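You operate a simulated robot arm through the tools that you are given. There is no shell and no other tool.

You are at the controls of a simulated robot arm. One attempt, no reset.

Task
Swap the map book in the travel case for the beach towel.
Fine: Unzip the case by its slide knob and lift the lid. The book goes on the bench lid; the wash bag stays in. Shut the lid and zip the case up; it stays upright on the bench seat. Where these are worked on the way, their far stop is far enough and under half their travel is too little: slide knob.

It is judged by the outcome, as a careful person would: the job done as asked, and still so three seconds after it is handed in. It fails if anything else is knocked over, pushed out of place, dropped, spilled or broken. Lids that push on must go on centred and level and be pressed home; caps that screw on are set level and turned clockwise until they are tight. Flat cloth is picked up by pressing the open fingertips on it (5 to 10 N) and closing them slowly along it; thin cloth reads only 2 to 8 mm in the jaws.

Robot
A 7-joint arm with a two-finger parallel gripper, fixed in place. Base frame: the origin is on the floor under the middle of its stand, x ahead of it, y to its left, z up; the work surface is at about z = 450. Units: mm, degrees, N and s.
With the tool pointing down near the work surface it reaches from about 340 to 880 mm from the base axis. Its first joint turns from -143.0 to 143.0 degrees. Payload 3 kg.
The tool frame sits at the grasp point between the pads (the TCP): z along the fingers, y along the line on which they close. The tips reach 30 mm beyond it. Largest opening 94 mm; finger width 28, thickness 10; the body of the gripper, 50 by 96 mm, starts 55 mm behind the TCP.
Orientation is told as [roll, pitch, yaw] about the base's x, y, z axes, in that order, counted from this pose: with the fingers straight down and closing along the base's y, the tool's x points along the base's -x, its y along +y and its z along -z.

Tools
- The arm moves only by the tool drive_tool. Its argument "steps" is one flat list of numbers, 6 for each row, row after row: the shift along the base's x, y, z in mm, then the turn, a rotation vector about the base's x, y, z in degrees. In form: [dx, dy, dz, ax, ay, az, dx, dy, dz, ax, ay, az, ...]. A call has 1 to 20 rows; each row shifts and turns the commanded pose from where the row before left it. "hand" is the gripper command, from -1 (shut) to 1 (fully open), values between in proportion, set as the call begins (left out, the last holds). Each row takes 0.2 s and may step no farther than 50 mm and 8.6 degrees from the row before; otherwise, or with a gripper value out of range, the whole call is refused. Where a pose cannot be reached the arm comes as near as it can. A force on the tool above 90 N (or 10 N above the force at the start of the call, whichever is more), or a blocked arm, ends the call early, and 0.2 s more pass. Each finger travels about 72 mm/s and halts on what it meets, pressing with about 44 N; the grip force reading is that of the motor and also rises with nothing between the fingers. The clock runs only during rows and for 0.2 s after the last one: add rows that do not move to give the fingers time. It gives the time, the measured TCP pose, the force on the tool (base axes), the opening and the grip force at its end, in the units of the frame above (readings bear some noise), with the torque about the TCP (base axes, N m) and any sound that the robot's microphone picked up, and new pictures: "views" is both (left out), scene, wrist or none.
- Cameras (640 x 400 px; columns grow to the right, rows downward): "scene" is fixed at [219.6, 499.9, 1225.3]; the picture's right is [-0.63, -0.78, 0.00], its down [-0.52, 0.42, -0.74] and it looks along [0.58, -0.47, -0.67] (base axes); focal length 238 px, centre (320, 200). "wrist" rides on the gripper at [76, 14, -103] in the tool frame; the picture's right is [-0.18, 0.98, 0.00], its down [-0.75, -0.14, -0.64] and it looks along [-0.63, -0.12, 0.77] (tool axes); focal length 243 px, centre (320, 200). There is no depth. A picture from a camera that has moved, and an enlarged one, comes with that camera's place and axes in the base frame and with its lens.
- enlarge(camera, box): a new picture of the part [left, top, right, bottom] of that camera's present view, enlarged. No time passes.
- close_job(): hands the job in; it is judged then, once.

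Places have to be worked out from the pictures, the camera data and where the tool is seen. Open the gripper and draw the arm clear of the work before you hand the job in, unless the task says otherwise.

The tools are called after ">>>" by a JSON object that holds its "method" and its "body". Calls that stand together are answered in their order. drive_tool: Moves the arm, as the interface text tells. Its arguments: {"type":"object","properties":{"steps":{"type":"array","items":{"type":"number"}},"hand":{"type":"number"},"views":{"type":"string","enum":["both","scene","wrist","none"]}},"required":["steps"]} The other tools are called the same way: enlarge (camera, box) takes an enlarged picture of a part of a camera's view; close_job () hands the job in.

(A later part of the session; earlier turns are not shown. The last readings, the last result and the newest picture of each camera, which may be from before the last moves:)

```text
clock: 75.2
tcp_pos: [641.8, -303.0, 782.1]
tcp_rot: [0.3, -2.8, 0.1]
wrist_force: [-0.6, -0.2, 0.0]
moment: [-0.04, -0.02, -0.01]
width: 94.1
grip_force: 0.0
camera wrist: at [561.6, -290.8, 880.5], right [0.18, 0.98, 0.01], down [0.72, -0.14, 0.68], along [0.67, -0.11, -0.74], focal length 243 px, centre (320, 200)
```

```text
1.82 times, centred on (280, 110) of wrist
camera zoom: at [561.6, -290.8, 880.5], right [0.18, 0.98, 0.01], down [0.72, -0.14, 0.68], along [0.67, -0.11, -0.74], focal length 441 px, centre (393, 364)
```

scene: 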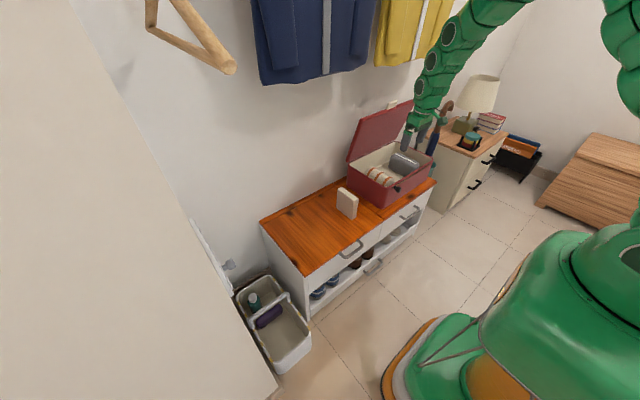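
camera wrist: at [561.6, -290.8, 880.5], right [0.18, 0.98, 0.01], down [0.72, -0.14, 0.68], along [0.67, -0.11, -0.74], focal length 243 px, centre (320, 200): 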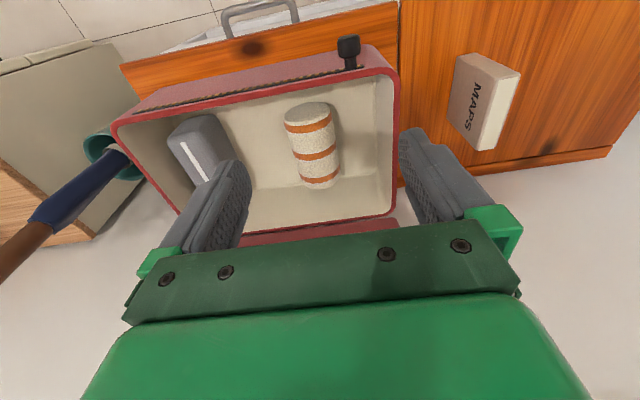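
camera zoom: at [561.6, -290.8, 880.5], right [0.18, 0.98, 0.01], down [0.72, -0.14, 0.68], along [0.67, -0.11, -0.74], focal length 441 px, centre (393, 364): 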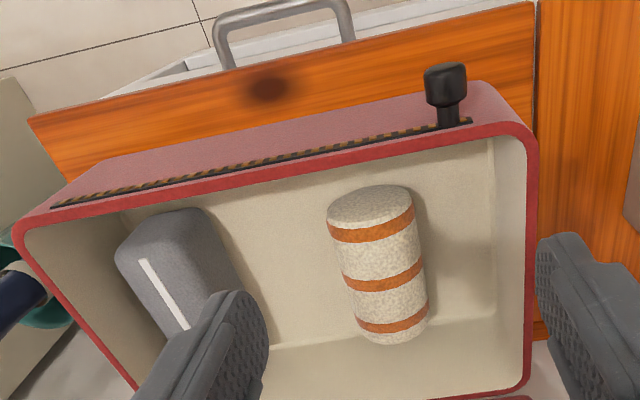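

Both towel and wash bag are in the case and the MAPS book stands on the bench lid. Now to close the lid: I'll bring closed fingers, tilted ~50°, over the top of the lid tab (tab top ≈ (830,-400,850)).

>>> {"method": "drive_tool", "body": {"steps": [0, -10, 20, 0, -5, 0, 5, -15, 20, 0, -7, 0, 10, -20, 20, 0, -7, 0, 15, -20, 20, 0, -7, 0, 15, -15, 20, 0, -7, 0, 20, -15, 15, 0, -7, 0, 20, 0, 10, 0, -7, 0, 0, 0, 0, 0, 0, 0], "hand": -1, "views": "both"}}

>>> {"method": "enlarge", "body": {"camera": "wrist", "box": [160, 20, 480, 240]}}

>>> {"method": "enlarge", "body": {"camera": "scene", "box": [340, 80, 450, 180]}}

```text
clock: 77.0
tcp_pos: [727.5, -399.0, 904.6]
tcp_rot: [0.2, -49.8, 0.2]
wrist_force: [0.5, 0.0, 0.8]
moment: [0.03, 0.02, 0.01]
width: 0.1
grip_force: 33.3
camera wrist: at [601.2, -386.3, 913.1], right [0.11, 0.98, 0.14], down [0.0, -0.14, 0.99], along [0.99, -0.11, -0.01], focal length 243 px, centre (320, 200)
```

scene: 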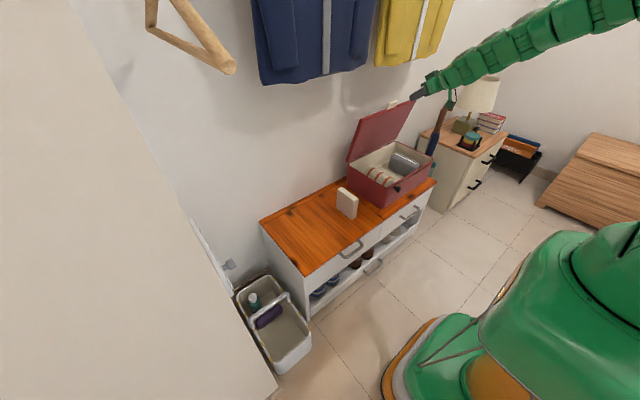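
wrist: 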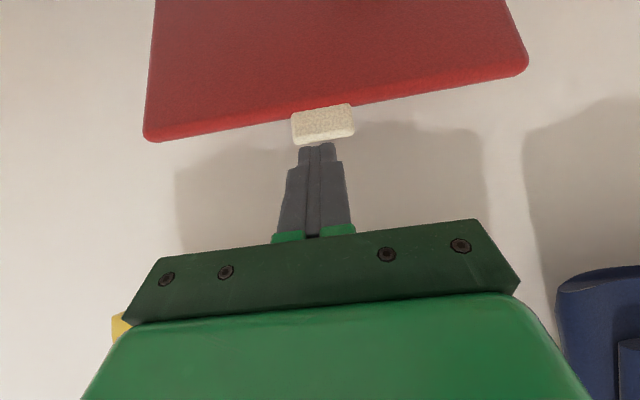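

```text
1.82 times, centred on (320, 130) of wrist
camera zoom: at [601.2, -386.3, 913.1], right [0.11, 0.98, 0.14], down [0.0, -0.14, 0.99], along [0.99, -0.11, -0.01], focal length 441 px, centre (320, 327)
```

zoom: 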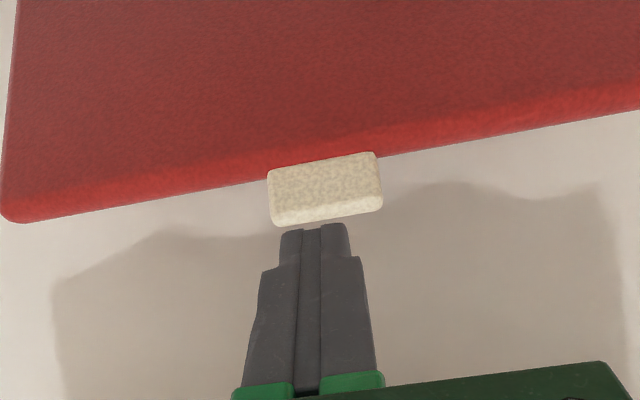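

```text
4.00 times, centred on (395, 130) of scene
camera zoom: at [219.6, 499.9, 1225.3], right [-0.63, -0.78, 0.0], down [-0.52, 0.42, -0.74], along [0.58, -0.47, -0.67], focal length 952 px, centre (20, 480)
```

zoom: 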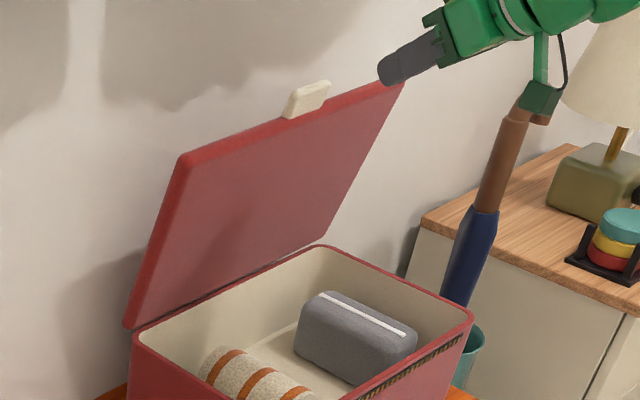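

Tab top is at about (829,-400.6,852). Moving over and just behind it.

>>> {"method": "drive_tool", "body": {"steps": [26, -0.5, -2, 0, 0, 0, 26, -0.5, -2, 0, 0, 0, 26, -0.5, -2, 0, 0, 0, 26, 0, -2, 0, 0, 0, 0, 0, -8, 0, 0, 0, 0, 0, 0, 0, 0, 0], "hand": -1, "views": "both"}}

>>> {"method": "enlarge", "body": {"camera": "wrist", "box": [200, 60, 440, 240]}}

>>> {"method": "enlarge", "body": {"camera": "scene", "box": [360, 80, 430, 130]}}

```text
clock: 78.4
tcp_pos: [830.0, -400.9, 889.4]
tcp_rot: [0.2, -49.8, 0.2]
wrist_force: [-0.5, 0.6, 0.3]
moment: [-0.01, -0.04, -0.03]
width: 0.0
grip_force: 33.0
camera wrist: at [704.3, -387.8, 896.5], right [0.11, 0.98, 0.14], down [0.0, -0.14, 0.99], along [0.99, -0.11, -0.01], focal length 243 px, centre (320, 200)
```

scene: 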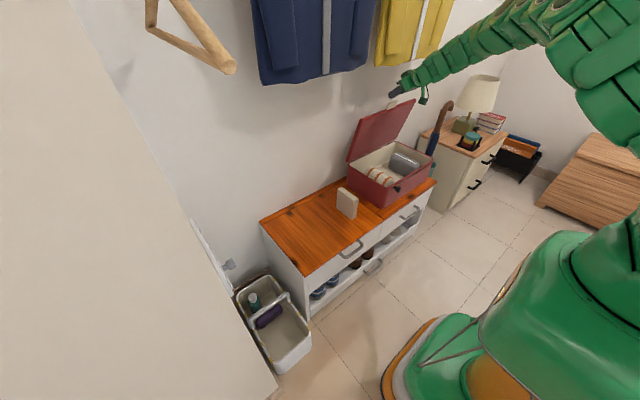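
wrist: 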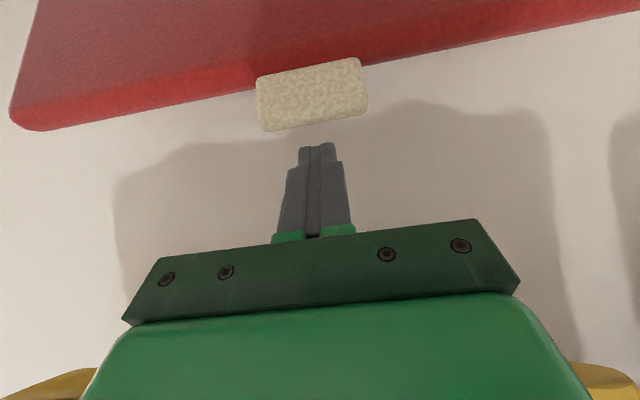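

```text
2.22 times, centred on (320, 150) of wrist
camera zoom: at [704.3, -387.8, 896.5], right [0.11, 0.98, 0.14], down [0.0, -0.14, 0.99], along [0.99, -0.11, -0.01], focal length 539 px, centre (320, 311)
```

zoom: 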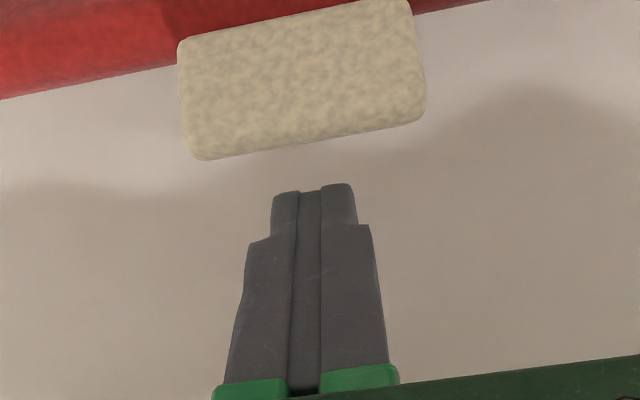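

```text
8.00 times, centred on (395, 105) of scene
camera zoom: at [219.6, 499.9, 1225.3], right [-0.63, -0.78, 0.0], down [-0.52, 0.42, -0.74], along [0.58, -0.47, -0.67], focal length 1904 px, centre (-280, 960)
```

zoom: 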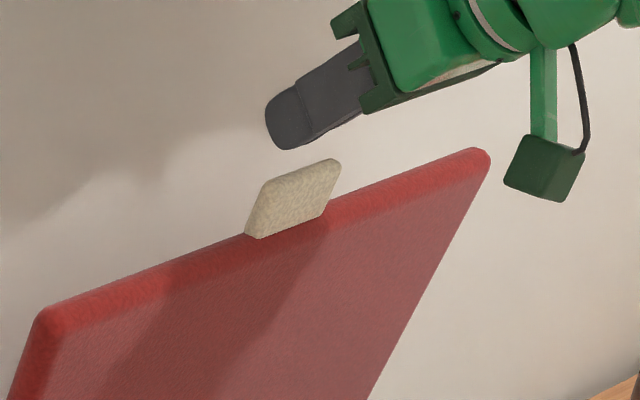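

Tip is above and slightly behind the tab. Going 8 mm farther back, then down behind the tab top until the finger just touches.

>>> {"method": "drive_tool", "body": {"steps": [8, 0, 0, 0, 0, 0, 0, 0, -6, 0, 0, 0, 0, 0, -6, 0, 0, 0, 0, 0, 0, 0, 0, 0], "hand": -1, "views": "scene"}}

>>> {"method": "enlarge", "body": {"camera": "scene", "box": [360, 80, 430, 130]}}

```text
clock: 79.4
tcp_pos: [838.5, -400.4, 876.6]
tcp_rot: [0.2, -49.8, 0.2]
wrist_force: [-1.0, -0.1, 1.2]
moment: [-0.02, -0.01, 0.02]
width: 0.0
grip_force: 32.5
```

scene: 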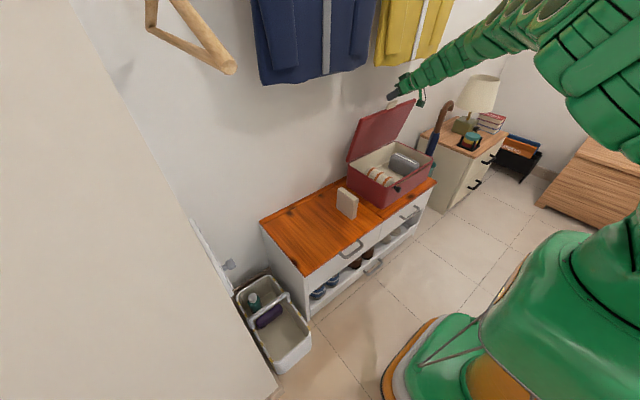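

```text
8.00 times, centred on (395, 105) of scene
camera zoom: at [219.6, 499.9, 1225.3], right [-0.63, -0.78, 0.0], down [-0.52, 0.42, -0.74], along [0.58, -0.47, -0.67], focal length 1904 px, centre (-280, 960)
```

zoom: 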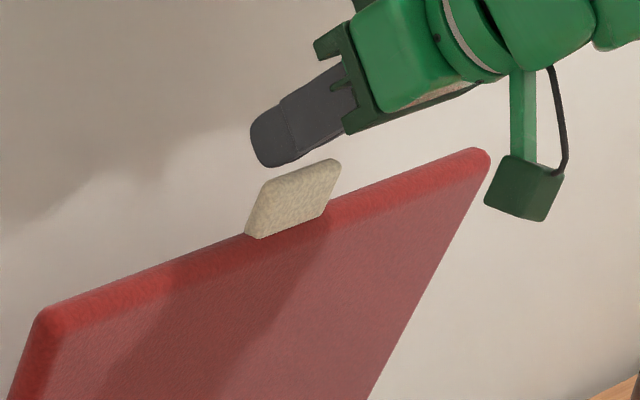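

Finger is just behind and above the tab. Lowering a few mm more, then pulling toward me along the closing arc with force checks.

>>> {"method": "drive_tool", "body": {"steps": [0, 0, -4, 0, 0, 0, -5, 0, -1, 0, 0, 0, -5, 0, -1, 0, 0, 0], "hand": -1, "views": "scene"}}

>>> {"method": "enlarge", "body": {"camera": "scene", "box": [340, 80, 450, 180]}}

```text
clock: 80.2
tcp_pos: [829.3, -400.8, 870.6]
tcp_rot: [0.1, -49.7, 0.3]
wrist_force: [-0.1, -0.4, 0.0]
moment: [0.02, 0.01, 0.06]
width: 0.1
grip_force: 33.2
```

scene: 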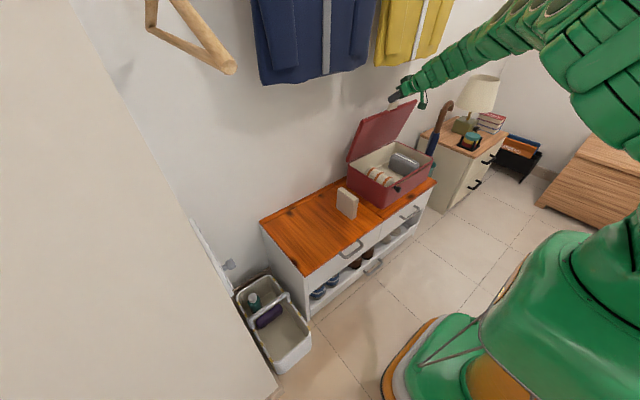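

```text
4.00 times, centred on (395, 130) of scene
camera zoom: at [219.6, 499.9, 1225.3], right [-0.63, -0.78, 0.0], down [-0.52, 0.42, -0.74], along [0.58, -0.47, -0.67], focal length 952 px, centre (20, 480)
```

zoom: 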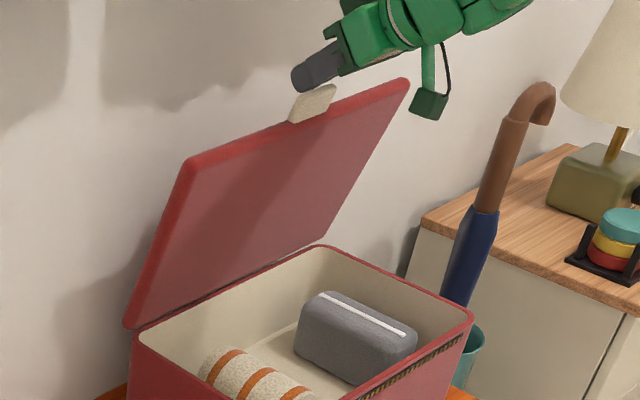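

The lid has started to follow. Continuing along the arc.

>>> {"method": "drive_tool", "body": {"steps": [-8, 0, -2.5, 0, 0, 0, -9, 0, -3, 0, 0, 0, -9, 0, -3.5, 0, 0, 0, -9, 0, -4, 0, 0, 0], "hand": -1, "views": "scene"}}

>>> {"method": "enlarge", "body": {"camera": "scene", "box": [340, 80, 450, 180]}}

```text
clock: 81.2
tcp_pos: [793.7, -400.3, 856.3]
tcp_rot: [0.2, -49.8, 0.2]
wrist_force: [0.4, 0.3, 1.1]
moment: [-0.02, 0.01, 0.02]
width: 0.1
grip_force: 33.2
```

scene: 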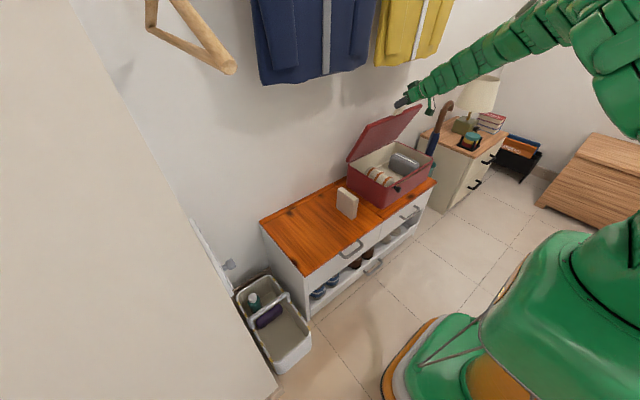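

```text
4.00 times, centred on (395, 130) of scene
camera zoom: at [219.6, 499.9, 1225.3], right [-0.63, -0.78, 0.0], down [-0.52, 0.42, -0.74], along [0.58, -0.47, -0.67], focal length 952 px, centre (20, 480)
```

zoom: 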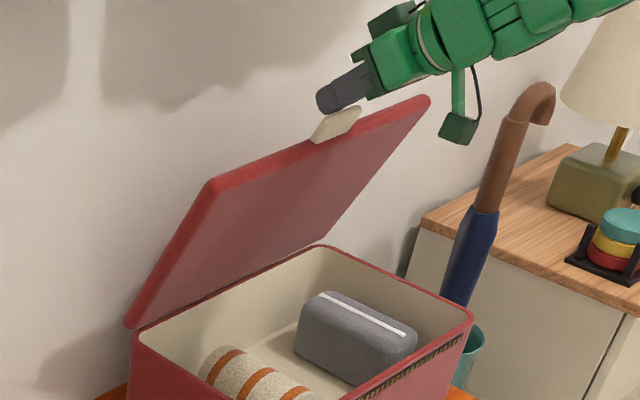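

Lid is closing smoothly (~65°). Continuing the arc to ~45°.

>>> {"method": "drive_tool", "body": {"steps": [-9, 0, -4.5, 0, 0, 0, -9, 0, -4.5, 0, 0, 0, -8.5, 0, -5.5, 0, 0, 0, -8.5, 0, -5.5, 0, 0, 0, -8, 0, -6.5, 0, 0, 0, -8, 0, -6.5, 0, 0, 0, -8, 0, -6.5, 0, 0, 0, -7, 0, -7, 0, 0, 0, -7, 0, -7, 0, 0, 0], "hand": -1, "views": "scene"}}

>>> {"method": "enlarge", "body": {"camera": "scene", "box": [340, 80, 450, 180]}}

```text
clock: 83.2
tcp_pos: [721.0, -401.5, 805.5]
tcp_rot: [0.2, -49.8, 0.2]
wrist_force: [-9.9, -2.8, 12.2]
moment: [-0.06, 0.2, -0.03]
width: 0.1
grip_force: 33.6
```

scene: 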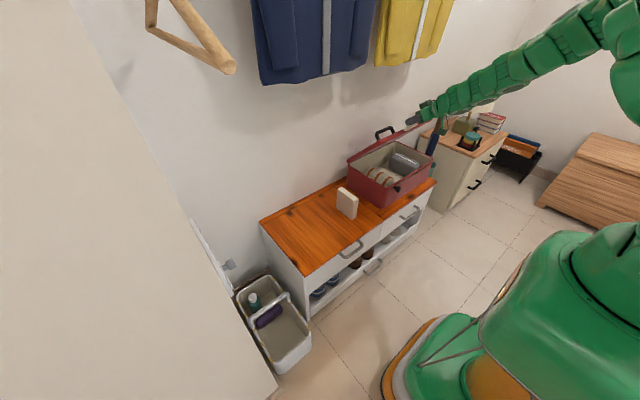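

```text
4.00 times, centred on (395, 130) of scene
camera zoom: at [219.6, 499.9, 1225.3], right [-0.63, -0.78, 0.0], down [-0.52, 0.42, -0.74], along [0.58, -0.47, -0.67], focal length 952 px, centre (20, 480)
```

zoom: 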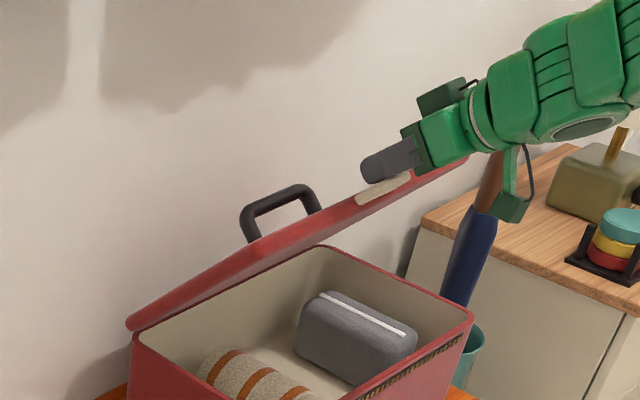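

The tip is bearing radially on the lid edge beside the tab (~16 N). Easing outward ~12 mm along the tab, then continuing the arc.

>>> {"method": "drive_tool", "body": {"steps": [-4, 0, 4, 0, 0, 0, -5, 0, 4, 0, 0, 0, -6, 0, -5, 0, 0, 0, -8, 0, -8, 0, 0, 0], "hand": -1, "views": "scene"}}

>>> {"method": "enlarge", "body": {"camera": "scene", "box": [340, 80, 450, 180]}}

```text
clock: 84.2
tcp_pos: [697.9, -401.2, 798.2]
tcp_rot: [0.2, -49.8, 0.3]
wrist_force: [0.6, 1.0, -0.7]
moment: [0.04, -0.01, 0.01]
width: 0.0
grip_force: 32.3
```

scene: 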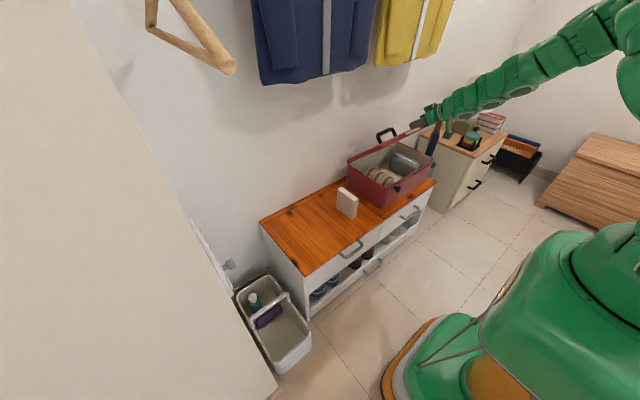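

```text
4.00 times, centred on (395, 130) of scene
camera zoom: at [219.6, 499.9, 1225.3], right [-0.63, -0.78, 0.0], down [-0.52, 0.42, -0.74], along [0.58, -0.47, -0.67], focal length 952 px, centre (20, 480)
```

zoom: 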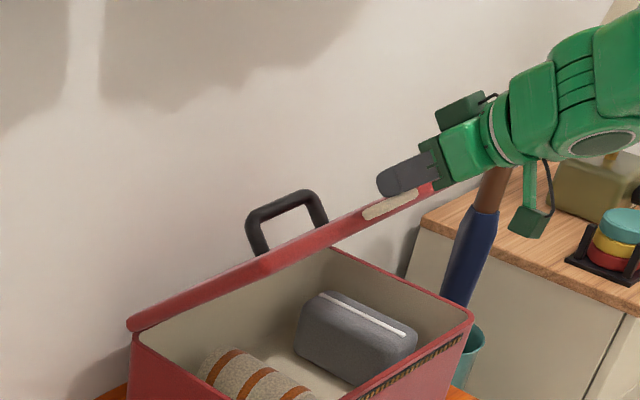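

Force back to zero and the lid is following (~43°). Continuing down the arc.

>>> {"method": "drive_tool", "body": {"steps": [-9, 0, -8, 0, 0, 0, -8.5, 0, -8.5, 0, 0, 0, -8, 0, -9, 0, 0, 0, -7.5, 0, -9.5, 0, 0, 0, -6.5, 0, -9.5, 0, 0, 0, -6, 0, -9.5, 0, 0, 0], "hand": -1, "views": "scene"}}

>>> {"method": "enlarge", "body": {"camera": "scene", "box": [340, 100, 460, 200]}}

```text
clock: 85.6
tcp_pos: [653.0, -402.3, 744.5]
tcp_rot: [0.2, -49.9, 0.2]
wrist_force: [-1.1, 0.2, -0.2]
moment: [-0.01, 0.0, 0.01]
width: 0.0
grip_force: 32.7
```

scene: 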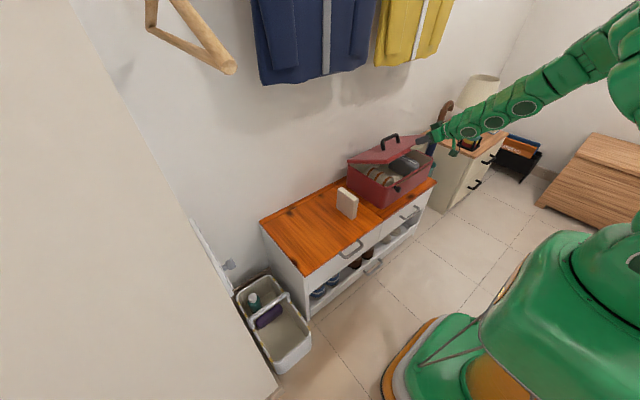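

```text
4.00 times, centred on (400, 150) of scene
camera zoom: at [219.6, 499.9, 1225.3], right [-0.63, -0.78, 0.0], down [-0.52, 0.42, -0.74], along [0.58, -0.47, -0.67], focal length 952 px, centre (0, 400)
```

zoom: 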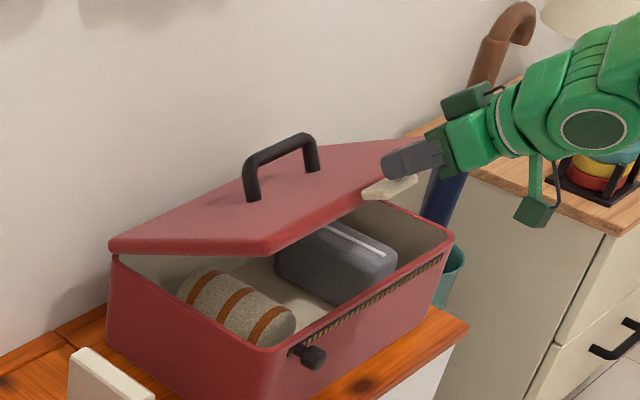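

Lid at ~27°. Continuing down to ~8°.

>>> {"method": "drive_tool", "body": {"steps": [-5.5, 0, -10, 0, 0, 0, -5, 0, -10, 0, 0, 0, -4.5, 0, -10.5, 0, 0, 0, -4.5, 0, -10.5, 0, 0, 0, -3.5, 0, -10.5, 0, 0, 0, -3, 0, -11, 0, 0, 0, -2.5, 0, -11, 0, 0, 0], "hand": -1, "views": "both"}}

>>> {"method": "enlarge", "body": {"camera": "scene", "box": [340, 100, 460, 200]}}

```text
clock: 87.2
tcp_pos: [624.3, -401.6, 672.6]
tcp_rot: [0.2, -49.8, 0.2]
wrist_force: [-0.1, -0.2, 0.8]
moment: [-0.02, 0.03, 0.02]
width: 0.0
grip_force: 32.8
camera wrist: at [498.3, -388.5, 680.5], right [0.11, 0.98, 0.14], down [0.0, -0.14, 0.99], along [0.99, -0.11, -0.01], focal length 243 px, centre (320, 200)
```

scene: 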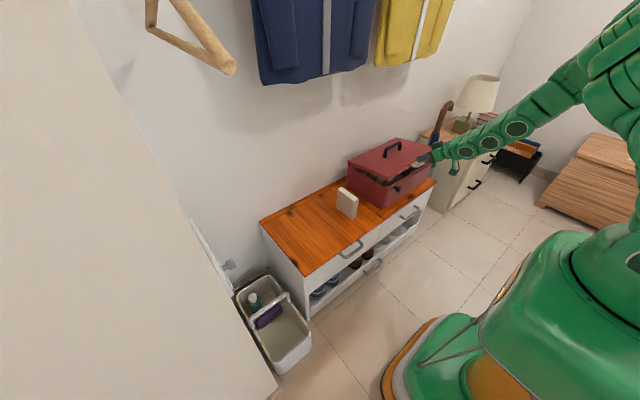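
wrist: 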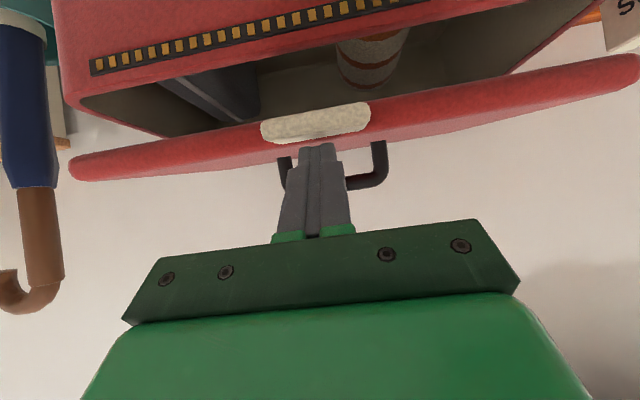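

```text
4.00 times, centred on (400, 150) of scene
camera zoom: at [219.6, 499.9, 1225.3], right [-0.63, -0.78, 0.0], down [-0.52, 0.42, -0.74], along [0.58, -0.47, -0.67], focal length 952 px, centre (0, 400)
```

zoom: 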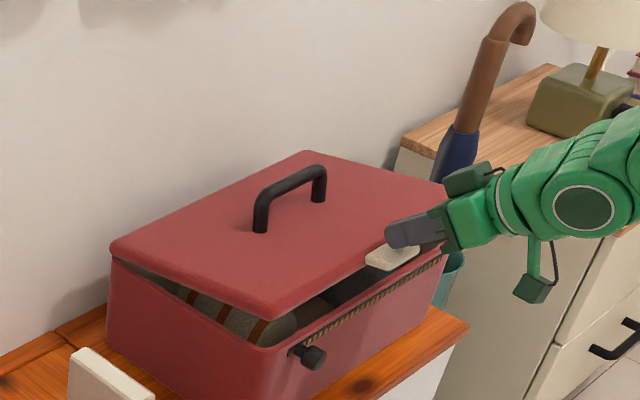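

Lid is at ~11°. Pressing down gently to close, watching for contact.

>>> {"method": "drive_tool", "body": {"steps": [-2, 0, -10, 0, 0, 0, -2, 0, -10, 0, 0, 0, -1, 0, -8, 0, 0, 0], "hand": -1, "views": "none"}}

>>> {"method": "drive_tool", "body": {"steps": [0, 0, -5, 0, 0, 0, 0, 0, -5, 0, 0, 0], "hand": -1, "views": "both"}}

>>> {"method": "enlarge", "body": {"camera": "wrist", "box": [100, 40, 500, 240]}}

>>> {"method": "enlarge", "body": {"camera": "scene", "box": [340, 120, 460, 210]}}

```text
clock: 88.0
tcp_pos: [619.9, -402.2, 642.9]
tcp_rot: [0.1, -49.9, 0.1]
wrist_force: [-0.7, -0.2, 0.1]
moment: [0.0, 0.01, -0.02]
width: 0.1
grip_force: 33.5
```

```text
clock: 88.6
tcp_pos: [619.4, -401.9, 633.7]
tcp_rot: [0.0, -49.8, 0.2]
wrist_force: [-0.4, 0.2, -0.2]
moment: [0.04, 0.0, -0.02]
width: 0.2
grip_force: 32.6
camera wrist: at [493.0, -389.0, 641.9], right [0.11, 0.98, 0.14], down [0.0, -0.14, 0.99], along [0.99, -0.11, -0.01], focal length 243 px, centre (320, 200)
```

scene: 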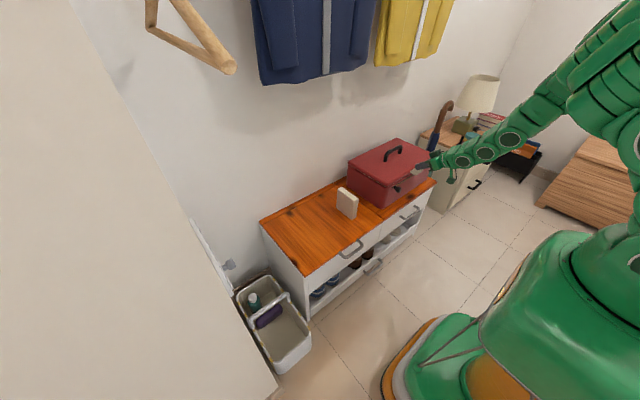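
wrist: 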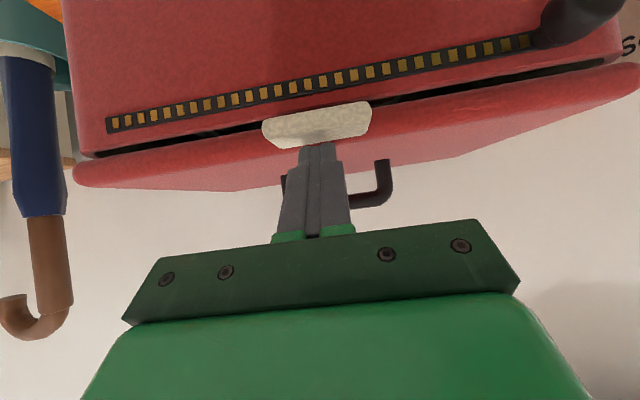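

```text
1.60 times, centred on (300, 140) of wrist
camera zoom: at [493.0, -389.0, 641.9], right [0.11, 0.98, 0.14], down [0.0, -0.14, 0.99], along [0.99, -0.11, -0.01], focal length 388 px, centre (352, 296)
```

zoom: 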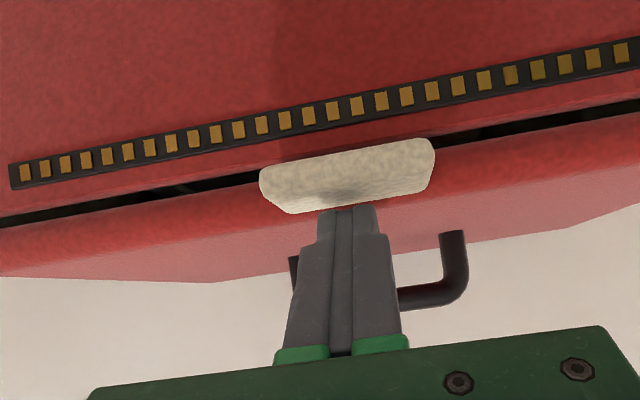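

```text
4.44 times, centred on (400, 165) of scene
camera zoom: at [219.6, 499.9, 1225.3], right [-0.63, -0.78, 0.0], down [-0.52, 0.42, -0.74], along [0.58, -0.47, -0.67], focal length 1058 px, centre (-36, 356)
```

zoom: 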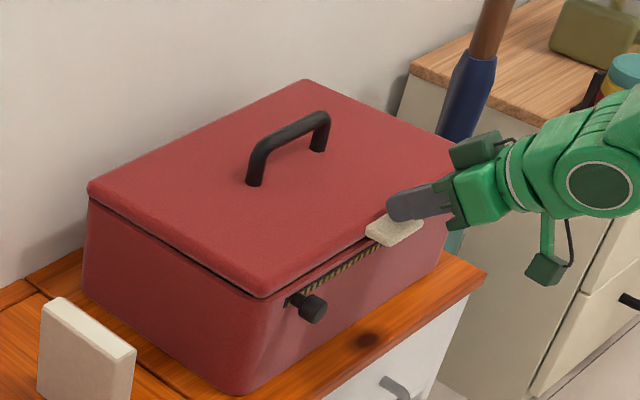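

Almost shut, a few millimetres of gap left. Pressing further in small steps.

>>> {"method": "drive_tool", "body": {"steps": [0, 0, -4, 0, 0, 0], "hand": -1, "views": "none"}}

>>> {"method": "drive_tool", "body": {"steps": [0, 0, -3, 0, 0, 0], "hand": -1, "views": "none"}}

>>> {"method": "drive_tool", "body": {"steps": [0, 0, -2, 0, 0, 0], "hand": -1, "views": "wrist"}}

>>> {"method": "enlarge", "body": {"camera": "wrist", "box": [100, 40, 500, 240]}}

```text
clock: 89.0
tcp_pos: [619.6, -403.4, 629.5]
tcp_rot: [0.1, -49.9, 0.1]
wrist_force: [-15.9, 5.1, 22.2]
moment: [0.15, 0.12, 0.21]
width: 0.0
grip_force: 33.0
```

```text
clock: 89.5
tcp_pos: [621.0, -403.3, 629.6]
tcp_rot: [0.0, -50.2, 0.3]
wrist_force: [0.2, 1.1, 15.1]
moment: [0.04, -0.25, 0.23]
width: 0.2
grip_force: 33.1
stopped in row 1: the force on the tool passed its limit at 93 N (the readings are from after the stop); the commanded pose is now the measured one
```

```text
clock: 90.0
tcp_pos: [623.9, -403.8, 630.2]
tcp_rot: [-0.1, -50.5, 0.3]
wrist_force: [-3.0, 1.5, 20.9]
moment: [0.03, -0.23, 0.2]
width: 0.2
grip_force: 32.8
stopped in row 1: the force on the tool passed its limit at 92 N (the readings are from after the stop); the commanded pose is now the measured one
camera wrist: at [495.3, -390.6, 636.3], right [0.11, 0.98, 0.14], down [-0.02, -0.14, 0.99], along [0.99, -0.11, 0.0], focal length 243 px, centre (320, 200)
```

wrist: 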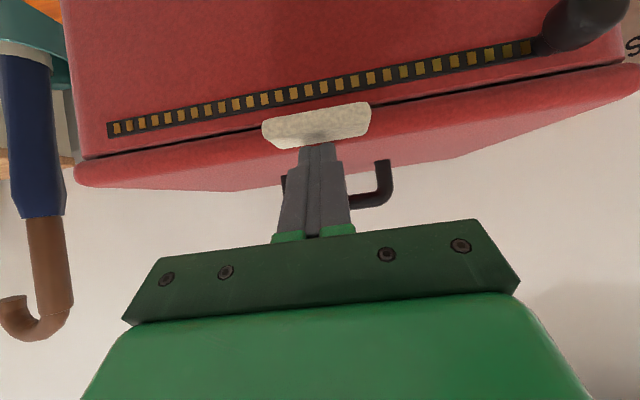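

```text
1.60 times, centred on (300, 140) of wrist
camera zoom: at [495.3, -390.6, 636.3], right [0.11, 0.98, 0.14], down [-0.02, -0.14, 0.99], along [0.99, -0.11, 0.0], focal length 388 px, centre (352, 296)
```

zoom: 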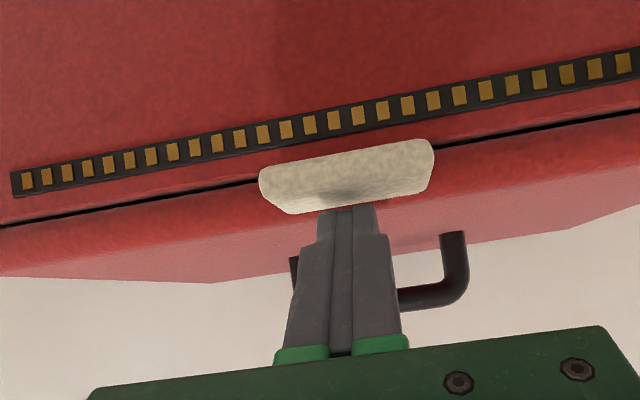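

The lid is down on its seat (seam as narrow as at the start, contact force rose). Lifting off and backing away to inspect.

>>> {"method": "drive_tool", "body": {"steps": [-1, 0, 8, 0, 0, 0, -3, 0, 12, 0, 0, 0, -15, 5, 10, 0, 0, 0, -20, 20, 0, 0, 0, 0, -20, 30, -5, 0, -1, 0, -15, 30, -5, 0, -1, 0, 0, 20, -5, 0, -1, 0, 0, 15, -5, 0, 0, 0, 0, 0, 0, 0, 0, 0], "hand": 0.2, "views": "both"}}

>>> {"method": "enlarge", "body": {"camera": "wrist", "box": [160, 40, 480, 240]}}

>>> {"method": "enlarge", "body": {"camera": "scene", "box": [330, 120, 450, 210]}}

```text
clock: 92.0
tcp_pos: [603.4, -392.0, 630.3]
tcp_rot: [0.6, -53.3, 0.1]
wrist_force: [0.0, -0.2, 0.7]
moment: [0.02, 0.01, 0.01]
width: 56.6
grip_force: 0.0
out of reach, approached as far as the arm can: row 4, 5, 6, 7, 8
camera wrist: at [475.4, -379.8, 630.1], right [0.1, 0.98, 0.15], down [-0.06, -0.15, 0.99], along [0.99, -0.11, 0.05], focal length 243 px, centre (320, 200)
```

scene: 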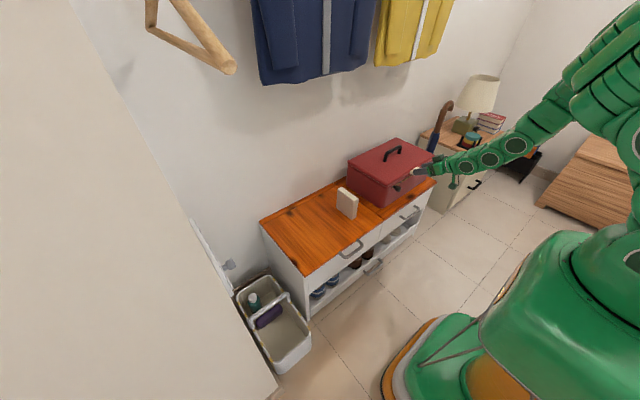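
wrist: 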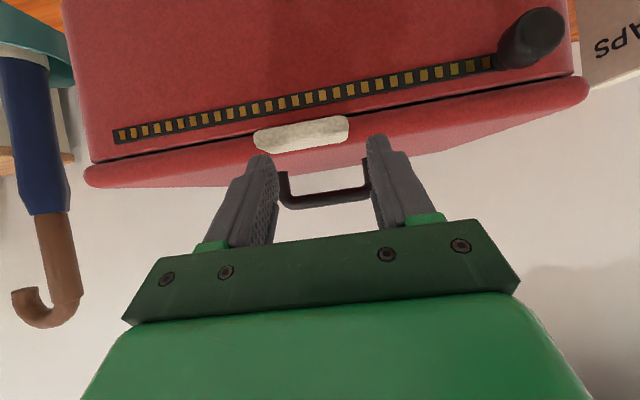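

```text
2.00 times, centred on (320, 140) of wrist
camera zoom: at [475.4, -379.8, 630.1], right [0.1, 0.98, 0.15], down [-0.06, -0.15, 0.99], along [0.99, -0.11, 0.05], focal length 485 px, centre (320, 320)
```

zoom: 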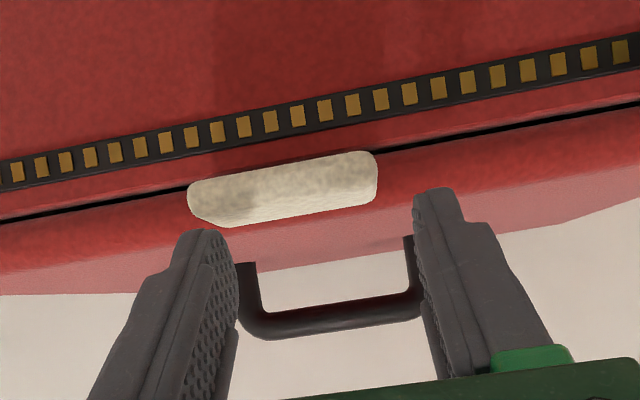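

```text
4.44 times, centred on (390, 165) of scene
camera zoom: at [219.6, 499.9, 1225.3], right [-0.63, -0.78, 0.0], down [-0.52, 0.42, -0.74], along [0.58, -0.47, -0.67], focal length 1058 px, centre (9, 356)
```

zoom: 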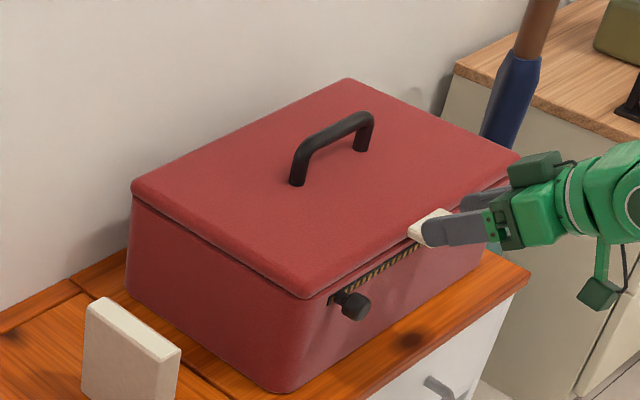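

The lid is shut. The arm is near a joint limit in this posture, so I'll raise it and unwind the tilt before approaching the knob again.

>>> {"method": "drive_tool", "body": {"steps": [0, 0, 20, 0, 3, 0, 0, 8, 20, 0, 5, 0, 0, 10, 20, 0, 6, 0, 0, 15, 20, 0, 6, 0, -5, 15, 15, 0, 6, 0, -5, 20, 10, 0, 6, 0, -5, 20, 0, 0, 0, 0, -5, 20, 0, 0, 0, 0, 0, 0, 0, 0, 0, 0], "hand": 1, "views": "both"}}

```text
clock: 94.0
tcp_pos: [582.6, -287.2, 733.1]
tcp_rot: [0.1, -21.4, 0.2]
wrist_force: [0.6, -1.1, -0.1]
moment: [0.01, -0.04, 0.01]
width: 94.2
grip_force: 0.0
camera wrist: at [474.8, -273.4, 801.2], right [0.17, 0.98, 0.07], down [0.47, -0.14, 0.87], along [0.87, -0.11, -0.48], focal length 243 px, centre (320, 200)
```

scene: 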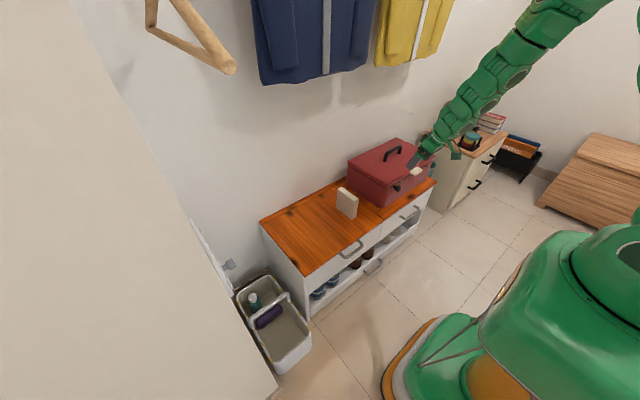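
wrist: 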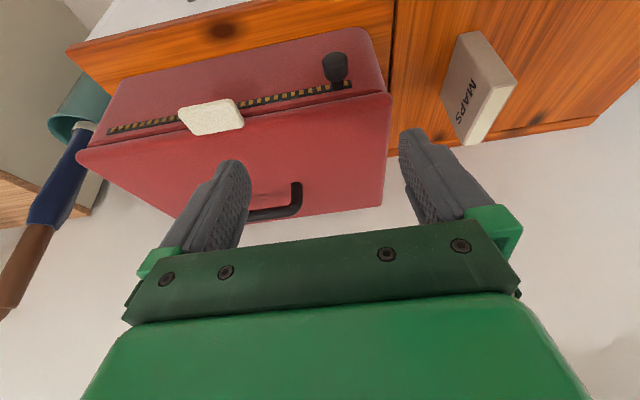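

>>> {"method": "enlarge", "body": {"camera": "wrist", "box": [60, 20, 420, 220]}}

>>> {"method": "enlarge", "body": {"camera": "wrist", "box": [280, 30, 400, 130]}}

```text
1.78 times, centred on (240, 120) of wrist
camera zoom: at [474.8, -273.4, 801.2], right [0.17, 0.98, 0.07], down [0.47, -0.14, 0.87], along [0.87, -0.11, -0.48], focal length 431 px, centre (462, 342)
```

zoom: 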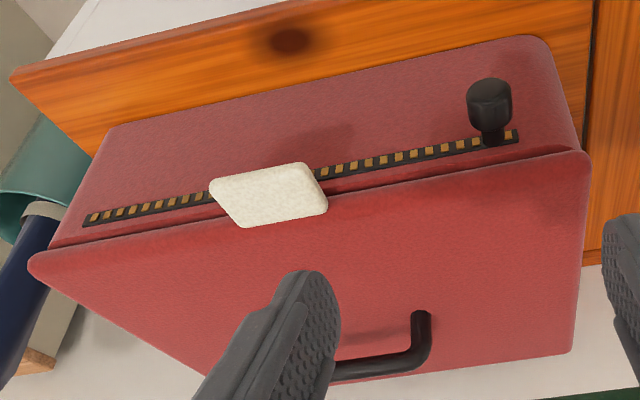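

```text
4.00 times, centred on (340, 80) of wrist
camera zoom: at [474.8, -273.4, 801.2], right [0.17, 0.98, 0.07], down [0.47, -0.14, 0.87], along [0.87, -0.11, -0.48], focal length 970 px, centre (240, 680)
```

zoom: 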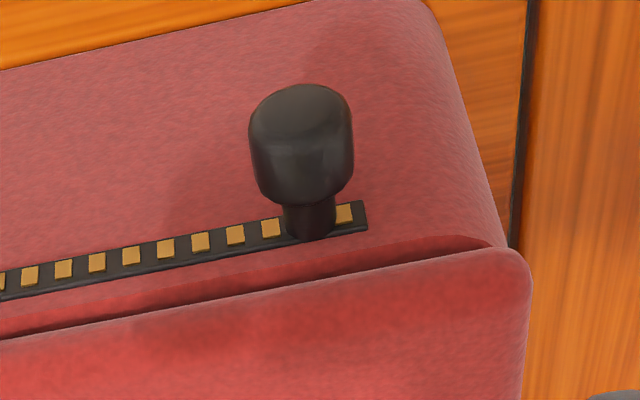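

The knob is at about y=-267.5, head x≈627, z≈563 (case now ~14 mm nearer). Moving to a pre-grasp position in front of it with the tilt.

>>> {"method": "drive_tool", "body": {"steps": [-4, 3.3, -21, 0, -5, 0, -4, 3.3, -21, 0, -5, 0, -4, 3.3, -21, 0, -5, 0, -4, 3.3, -21, 0, -5, 0, -3, 3.3, -20, 0, -6, 0, -3, 3, -18, 0, -6, 0, 0, 0, 0, 0, 0, 0], "hand": 1, "views": "both"}}

>>> {"method": "enlarge", "body": {"camera": "wrist", "box": [220, 60, 440, 220]}}

```text
clock: 95.6
tcp_pos: [559.8, -265.5, 612.1]
tcp_rot: [0.0, -53.4, 0.2]
wrist_force: [0.2, 0.3, 0.3]
moment: [0.01, 0.0, -0.01]
width: 94.0
grip_force: 0.0
camera wrist: at [433.7, -251.7, 612.4], right [0.11, 0.98, 0.15], down [-0.07, -0.14, 0.99], along [0.99, -0.11, 0.05], focal length 243 px, centre (320, 200)
```

scene: 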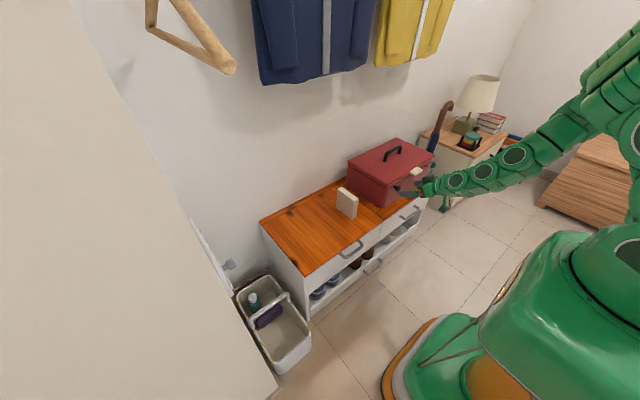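
wrist: 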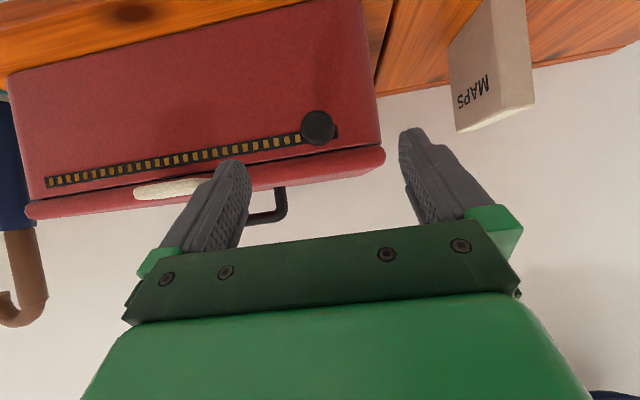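

```text
2.50 times, centred on (330, 140) of wrist
camera zoom: at [433.7, -251.7, 612.4], right [0.11, 0.98, 0.15], down [-0.07, -0.14, 0.99], along [0.99, -0.11, 0.05], focal length 606 px, centre (295, 350)
```

zoom: 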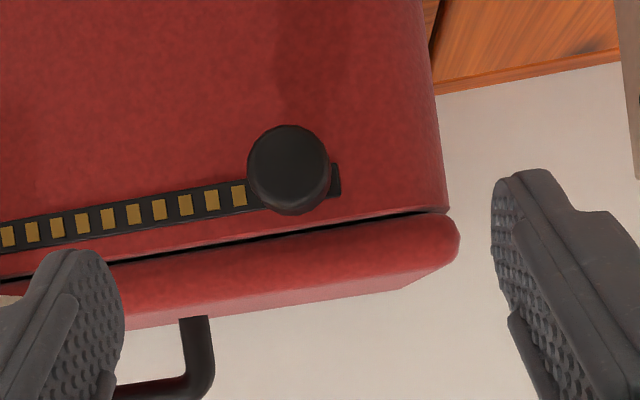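

Reached cleanly, knob confirmed at (627,-267,564). Advancing to straddle the knob.

>>> {"method": "drive_tool", "body": {"steps": [13, -0.4, -12, 0, 0, 0, 13, -0.4, -12, 0, 0, 0, 13, -0.4, -12, 0, 0, 0, 14, -0.3, -11, 0, 0, 0, 0, 0, 0, 0, 0, 0], "hand": 1, "views": "wrist"}}

>>> {"method": "drive_tool", "body": {"steps": [0, 0, 0, 0, 0, 0, 0, 0, 0, 0, 0, 0, 0, 0, 0, 0, 0, 0, 0, 0, 0, 0, 0, 0, 0, 0, 0, 0, 0, 0], "hand": -1, "views": "wrist"}}

>>> {"method": "enlarge", "body": {"camera": "wrist", "box": [200, 80, 440, 240]}}

```text
clock: 96.8
tcp_pos: [614.0, -266.7, 565.2]
tcp_rot: [0.1, -53.4, 0.2]
wrist_force: [-0.4, 0.3, 0.1]
moment: [-0.02, 0.01, 0.01]
width: 94.1
grip_force: 0.1
camera wrist: at [487.8, -253.6, 565.8], right [0.11, 0.98, 0.15], down [-0.07, -0.14, 0.99], along [0.99, -0.11, 0.05], focal length 243 px, centre (320, 200)
```

wrist: 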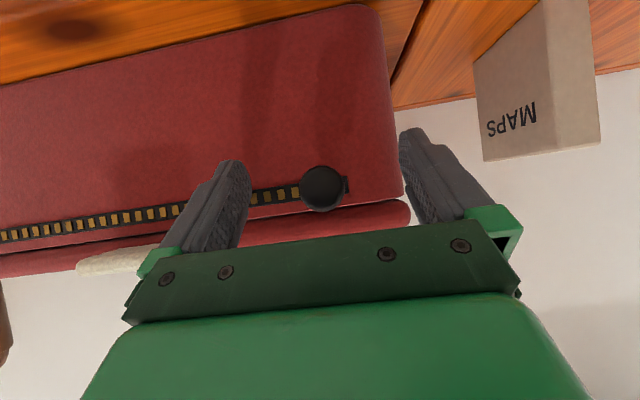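

```text
clock: 98.0
tcp_pos: [616.2, -266.1, 565.2]
tcp_rot: [-0.1, -53.4, 0.3]
wrist_force: [-1.0, 0.0, 4.3]
moment: [0.0, 0.11, -0.05]
width: 26.0
grip_force: 44.5
camera wrist: at [487.8, -253.8, 565.8], right [0.11, 0.98, 0.15], down [-0.07, -0.14, 0.99], along [0.99, -0.11, 0.05], focal length 243 px, centre (320, 200)
```

wrist: 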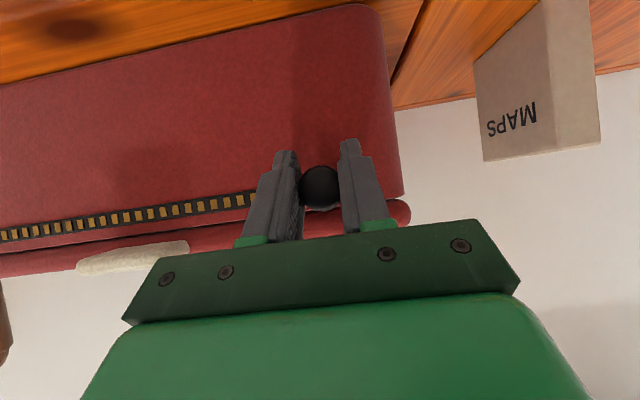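

```text
2.50 times, centred on (320, 160) of wrist
camera zoom: at [487.8, -253.8, 565.8], right [0.11, 0.98, 0.15], down [-0.07, -0.14, 0.99], along [0.99, -0.11, 0.05], focal length 606 px, centre (320, 300)
```

zoom: 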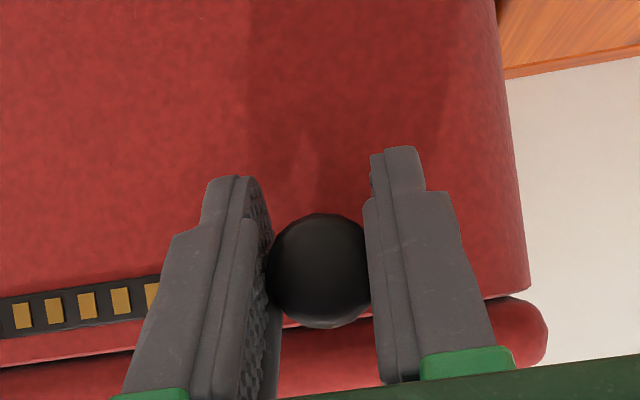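

Knob gripped (26 mm). Sliding it toward -y to zip up, first ~70 mm.

>>> {"method": "drive_tool", "body": {"steps": [0, -8, 0, 0, 0, 0, 0, -14, 0, 0, 0, 0, 0, -15, 0, 0, 0, 0, 0, -15, 0, 0, 0, 0, 0, -15, 0, 0, 0, 0], "hand": -1, "views": "both"}}

>>> {"method": "enlarge", "body": {"camera": "scene", "box": [360, 130, 460, 200]}}

```text
clock: 99.2
tcp_pos: [613.2, -333.7, 566.0]
tcp_rot: [0.0, -53.4, 0.3]
wrist_force: [11.0, 0.6, 12.2]
moment: [-0.06, -0.44, 0.24]
width: 26.0
grip_force: 44.3
camera wrist: at [487.2, -320.6, 565.9], right [0.1, 0.98, 0.15], down [-0.07, -0.14, 0.99], along [0.99, -0.11, 0.05], focal length 243 px, centre (320, 200)
```

scene: 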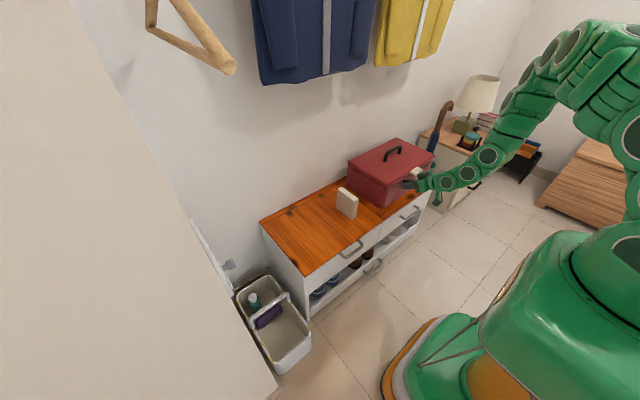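
wrist: 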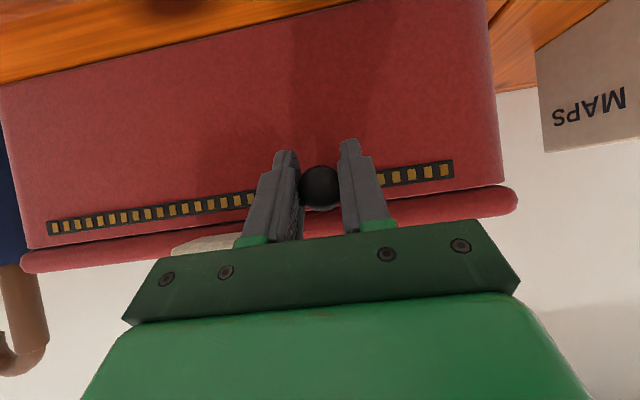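

```text
5.71 times, centred on (410, 165) of scene
camera zoom: at [219.6, 499.9, 1225.3], right [-0.63, -0.78, 0.0], down [-0.52, 0.42, -0.74], along [0.58, -0.47, -0.67], focal length 1360 px, centre (-194, 400)
```

zoom: 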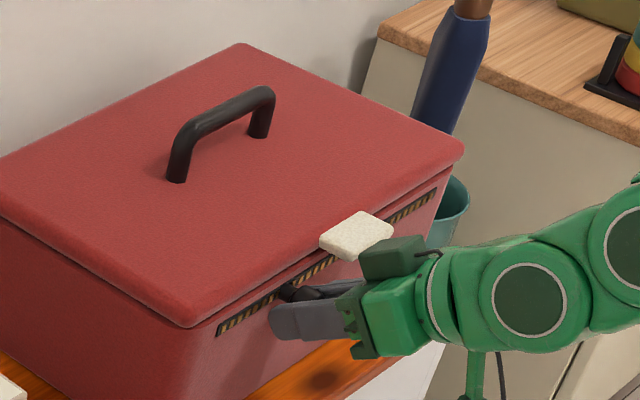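

Knob travels freely and the hand clears the tab as before. Continuing.

>>> {"method": "drive_tool", "body": {"steps": [0, -12, 0, 0, 0, 0, 0, -15, 0, 0, 0, 0, 0, -15, 0, 0, 0, 0, 0, -15, 0, 0, 0, 0, 0, -15, 0, 0, 0, 0, 0, -15, 0, 0, 0, 0], "hand": -1, "views": "both"}}

>>> {"method": "enlarge", "body": {"camera": "scene", "box": [360, 130, 460, 200]}}

```text
clock: 100.6
tcp_pos: [611.5, -424.2, 565.4]
tcp_rot: [-0.2, -53.5, 0.3]
wrist_force: [9.8, -1.0, 14.3]
moment: [-0.18, -0.29, -0.12]
width: 25.6
grip_force: 43.8
camera wrist: at [486.1, -409.8, 565.8], right [0.11, 0.98, 0.15], down [-0.07, -0.14, 0.99], along [0.99, -0.11, 0.05], focal length 243 px, centre (320, 200)
```

scene: 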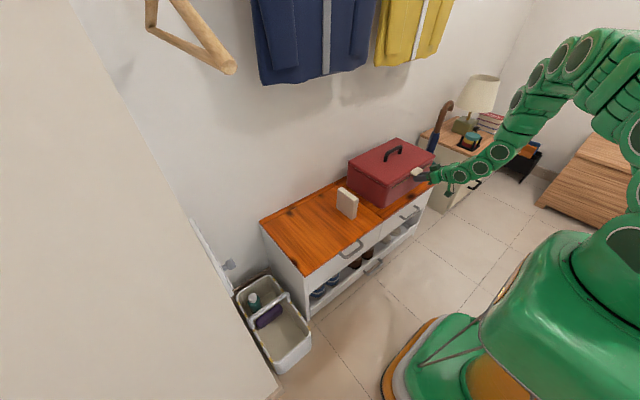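
wrist: 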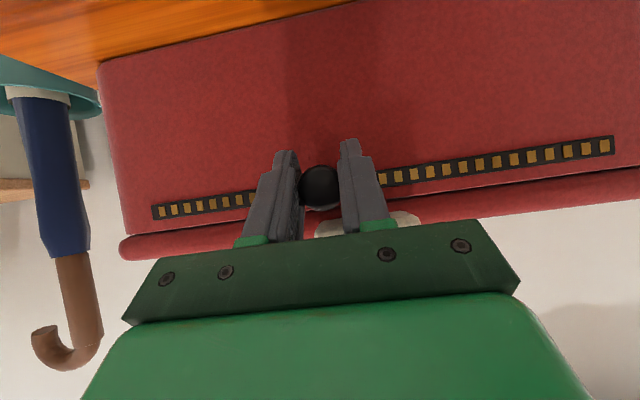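

```text
5.71 times, centred on (410, 165) of scene
camera zoom: at [219.6, 499.9, 1225.3], right [-0.63, -0.78, 0.0], down [-0.52, 0.42, -0.74], along [0.58, -0.47, -0.67], focal length 1360 px, centre (-194, 400)
```

zoom: 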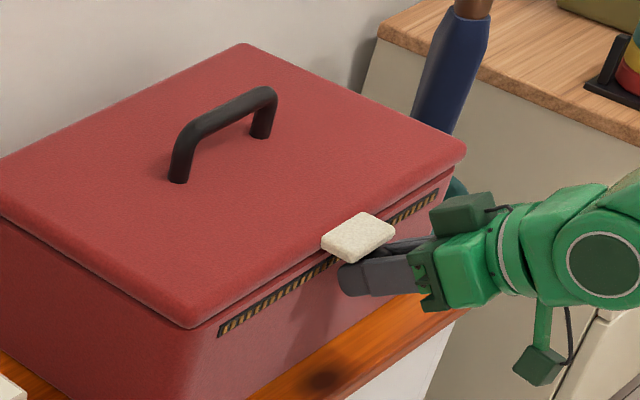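

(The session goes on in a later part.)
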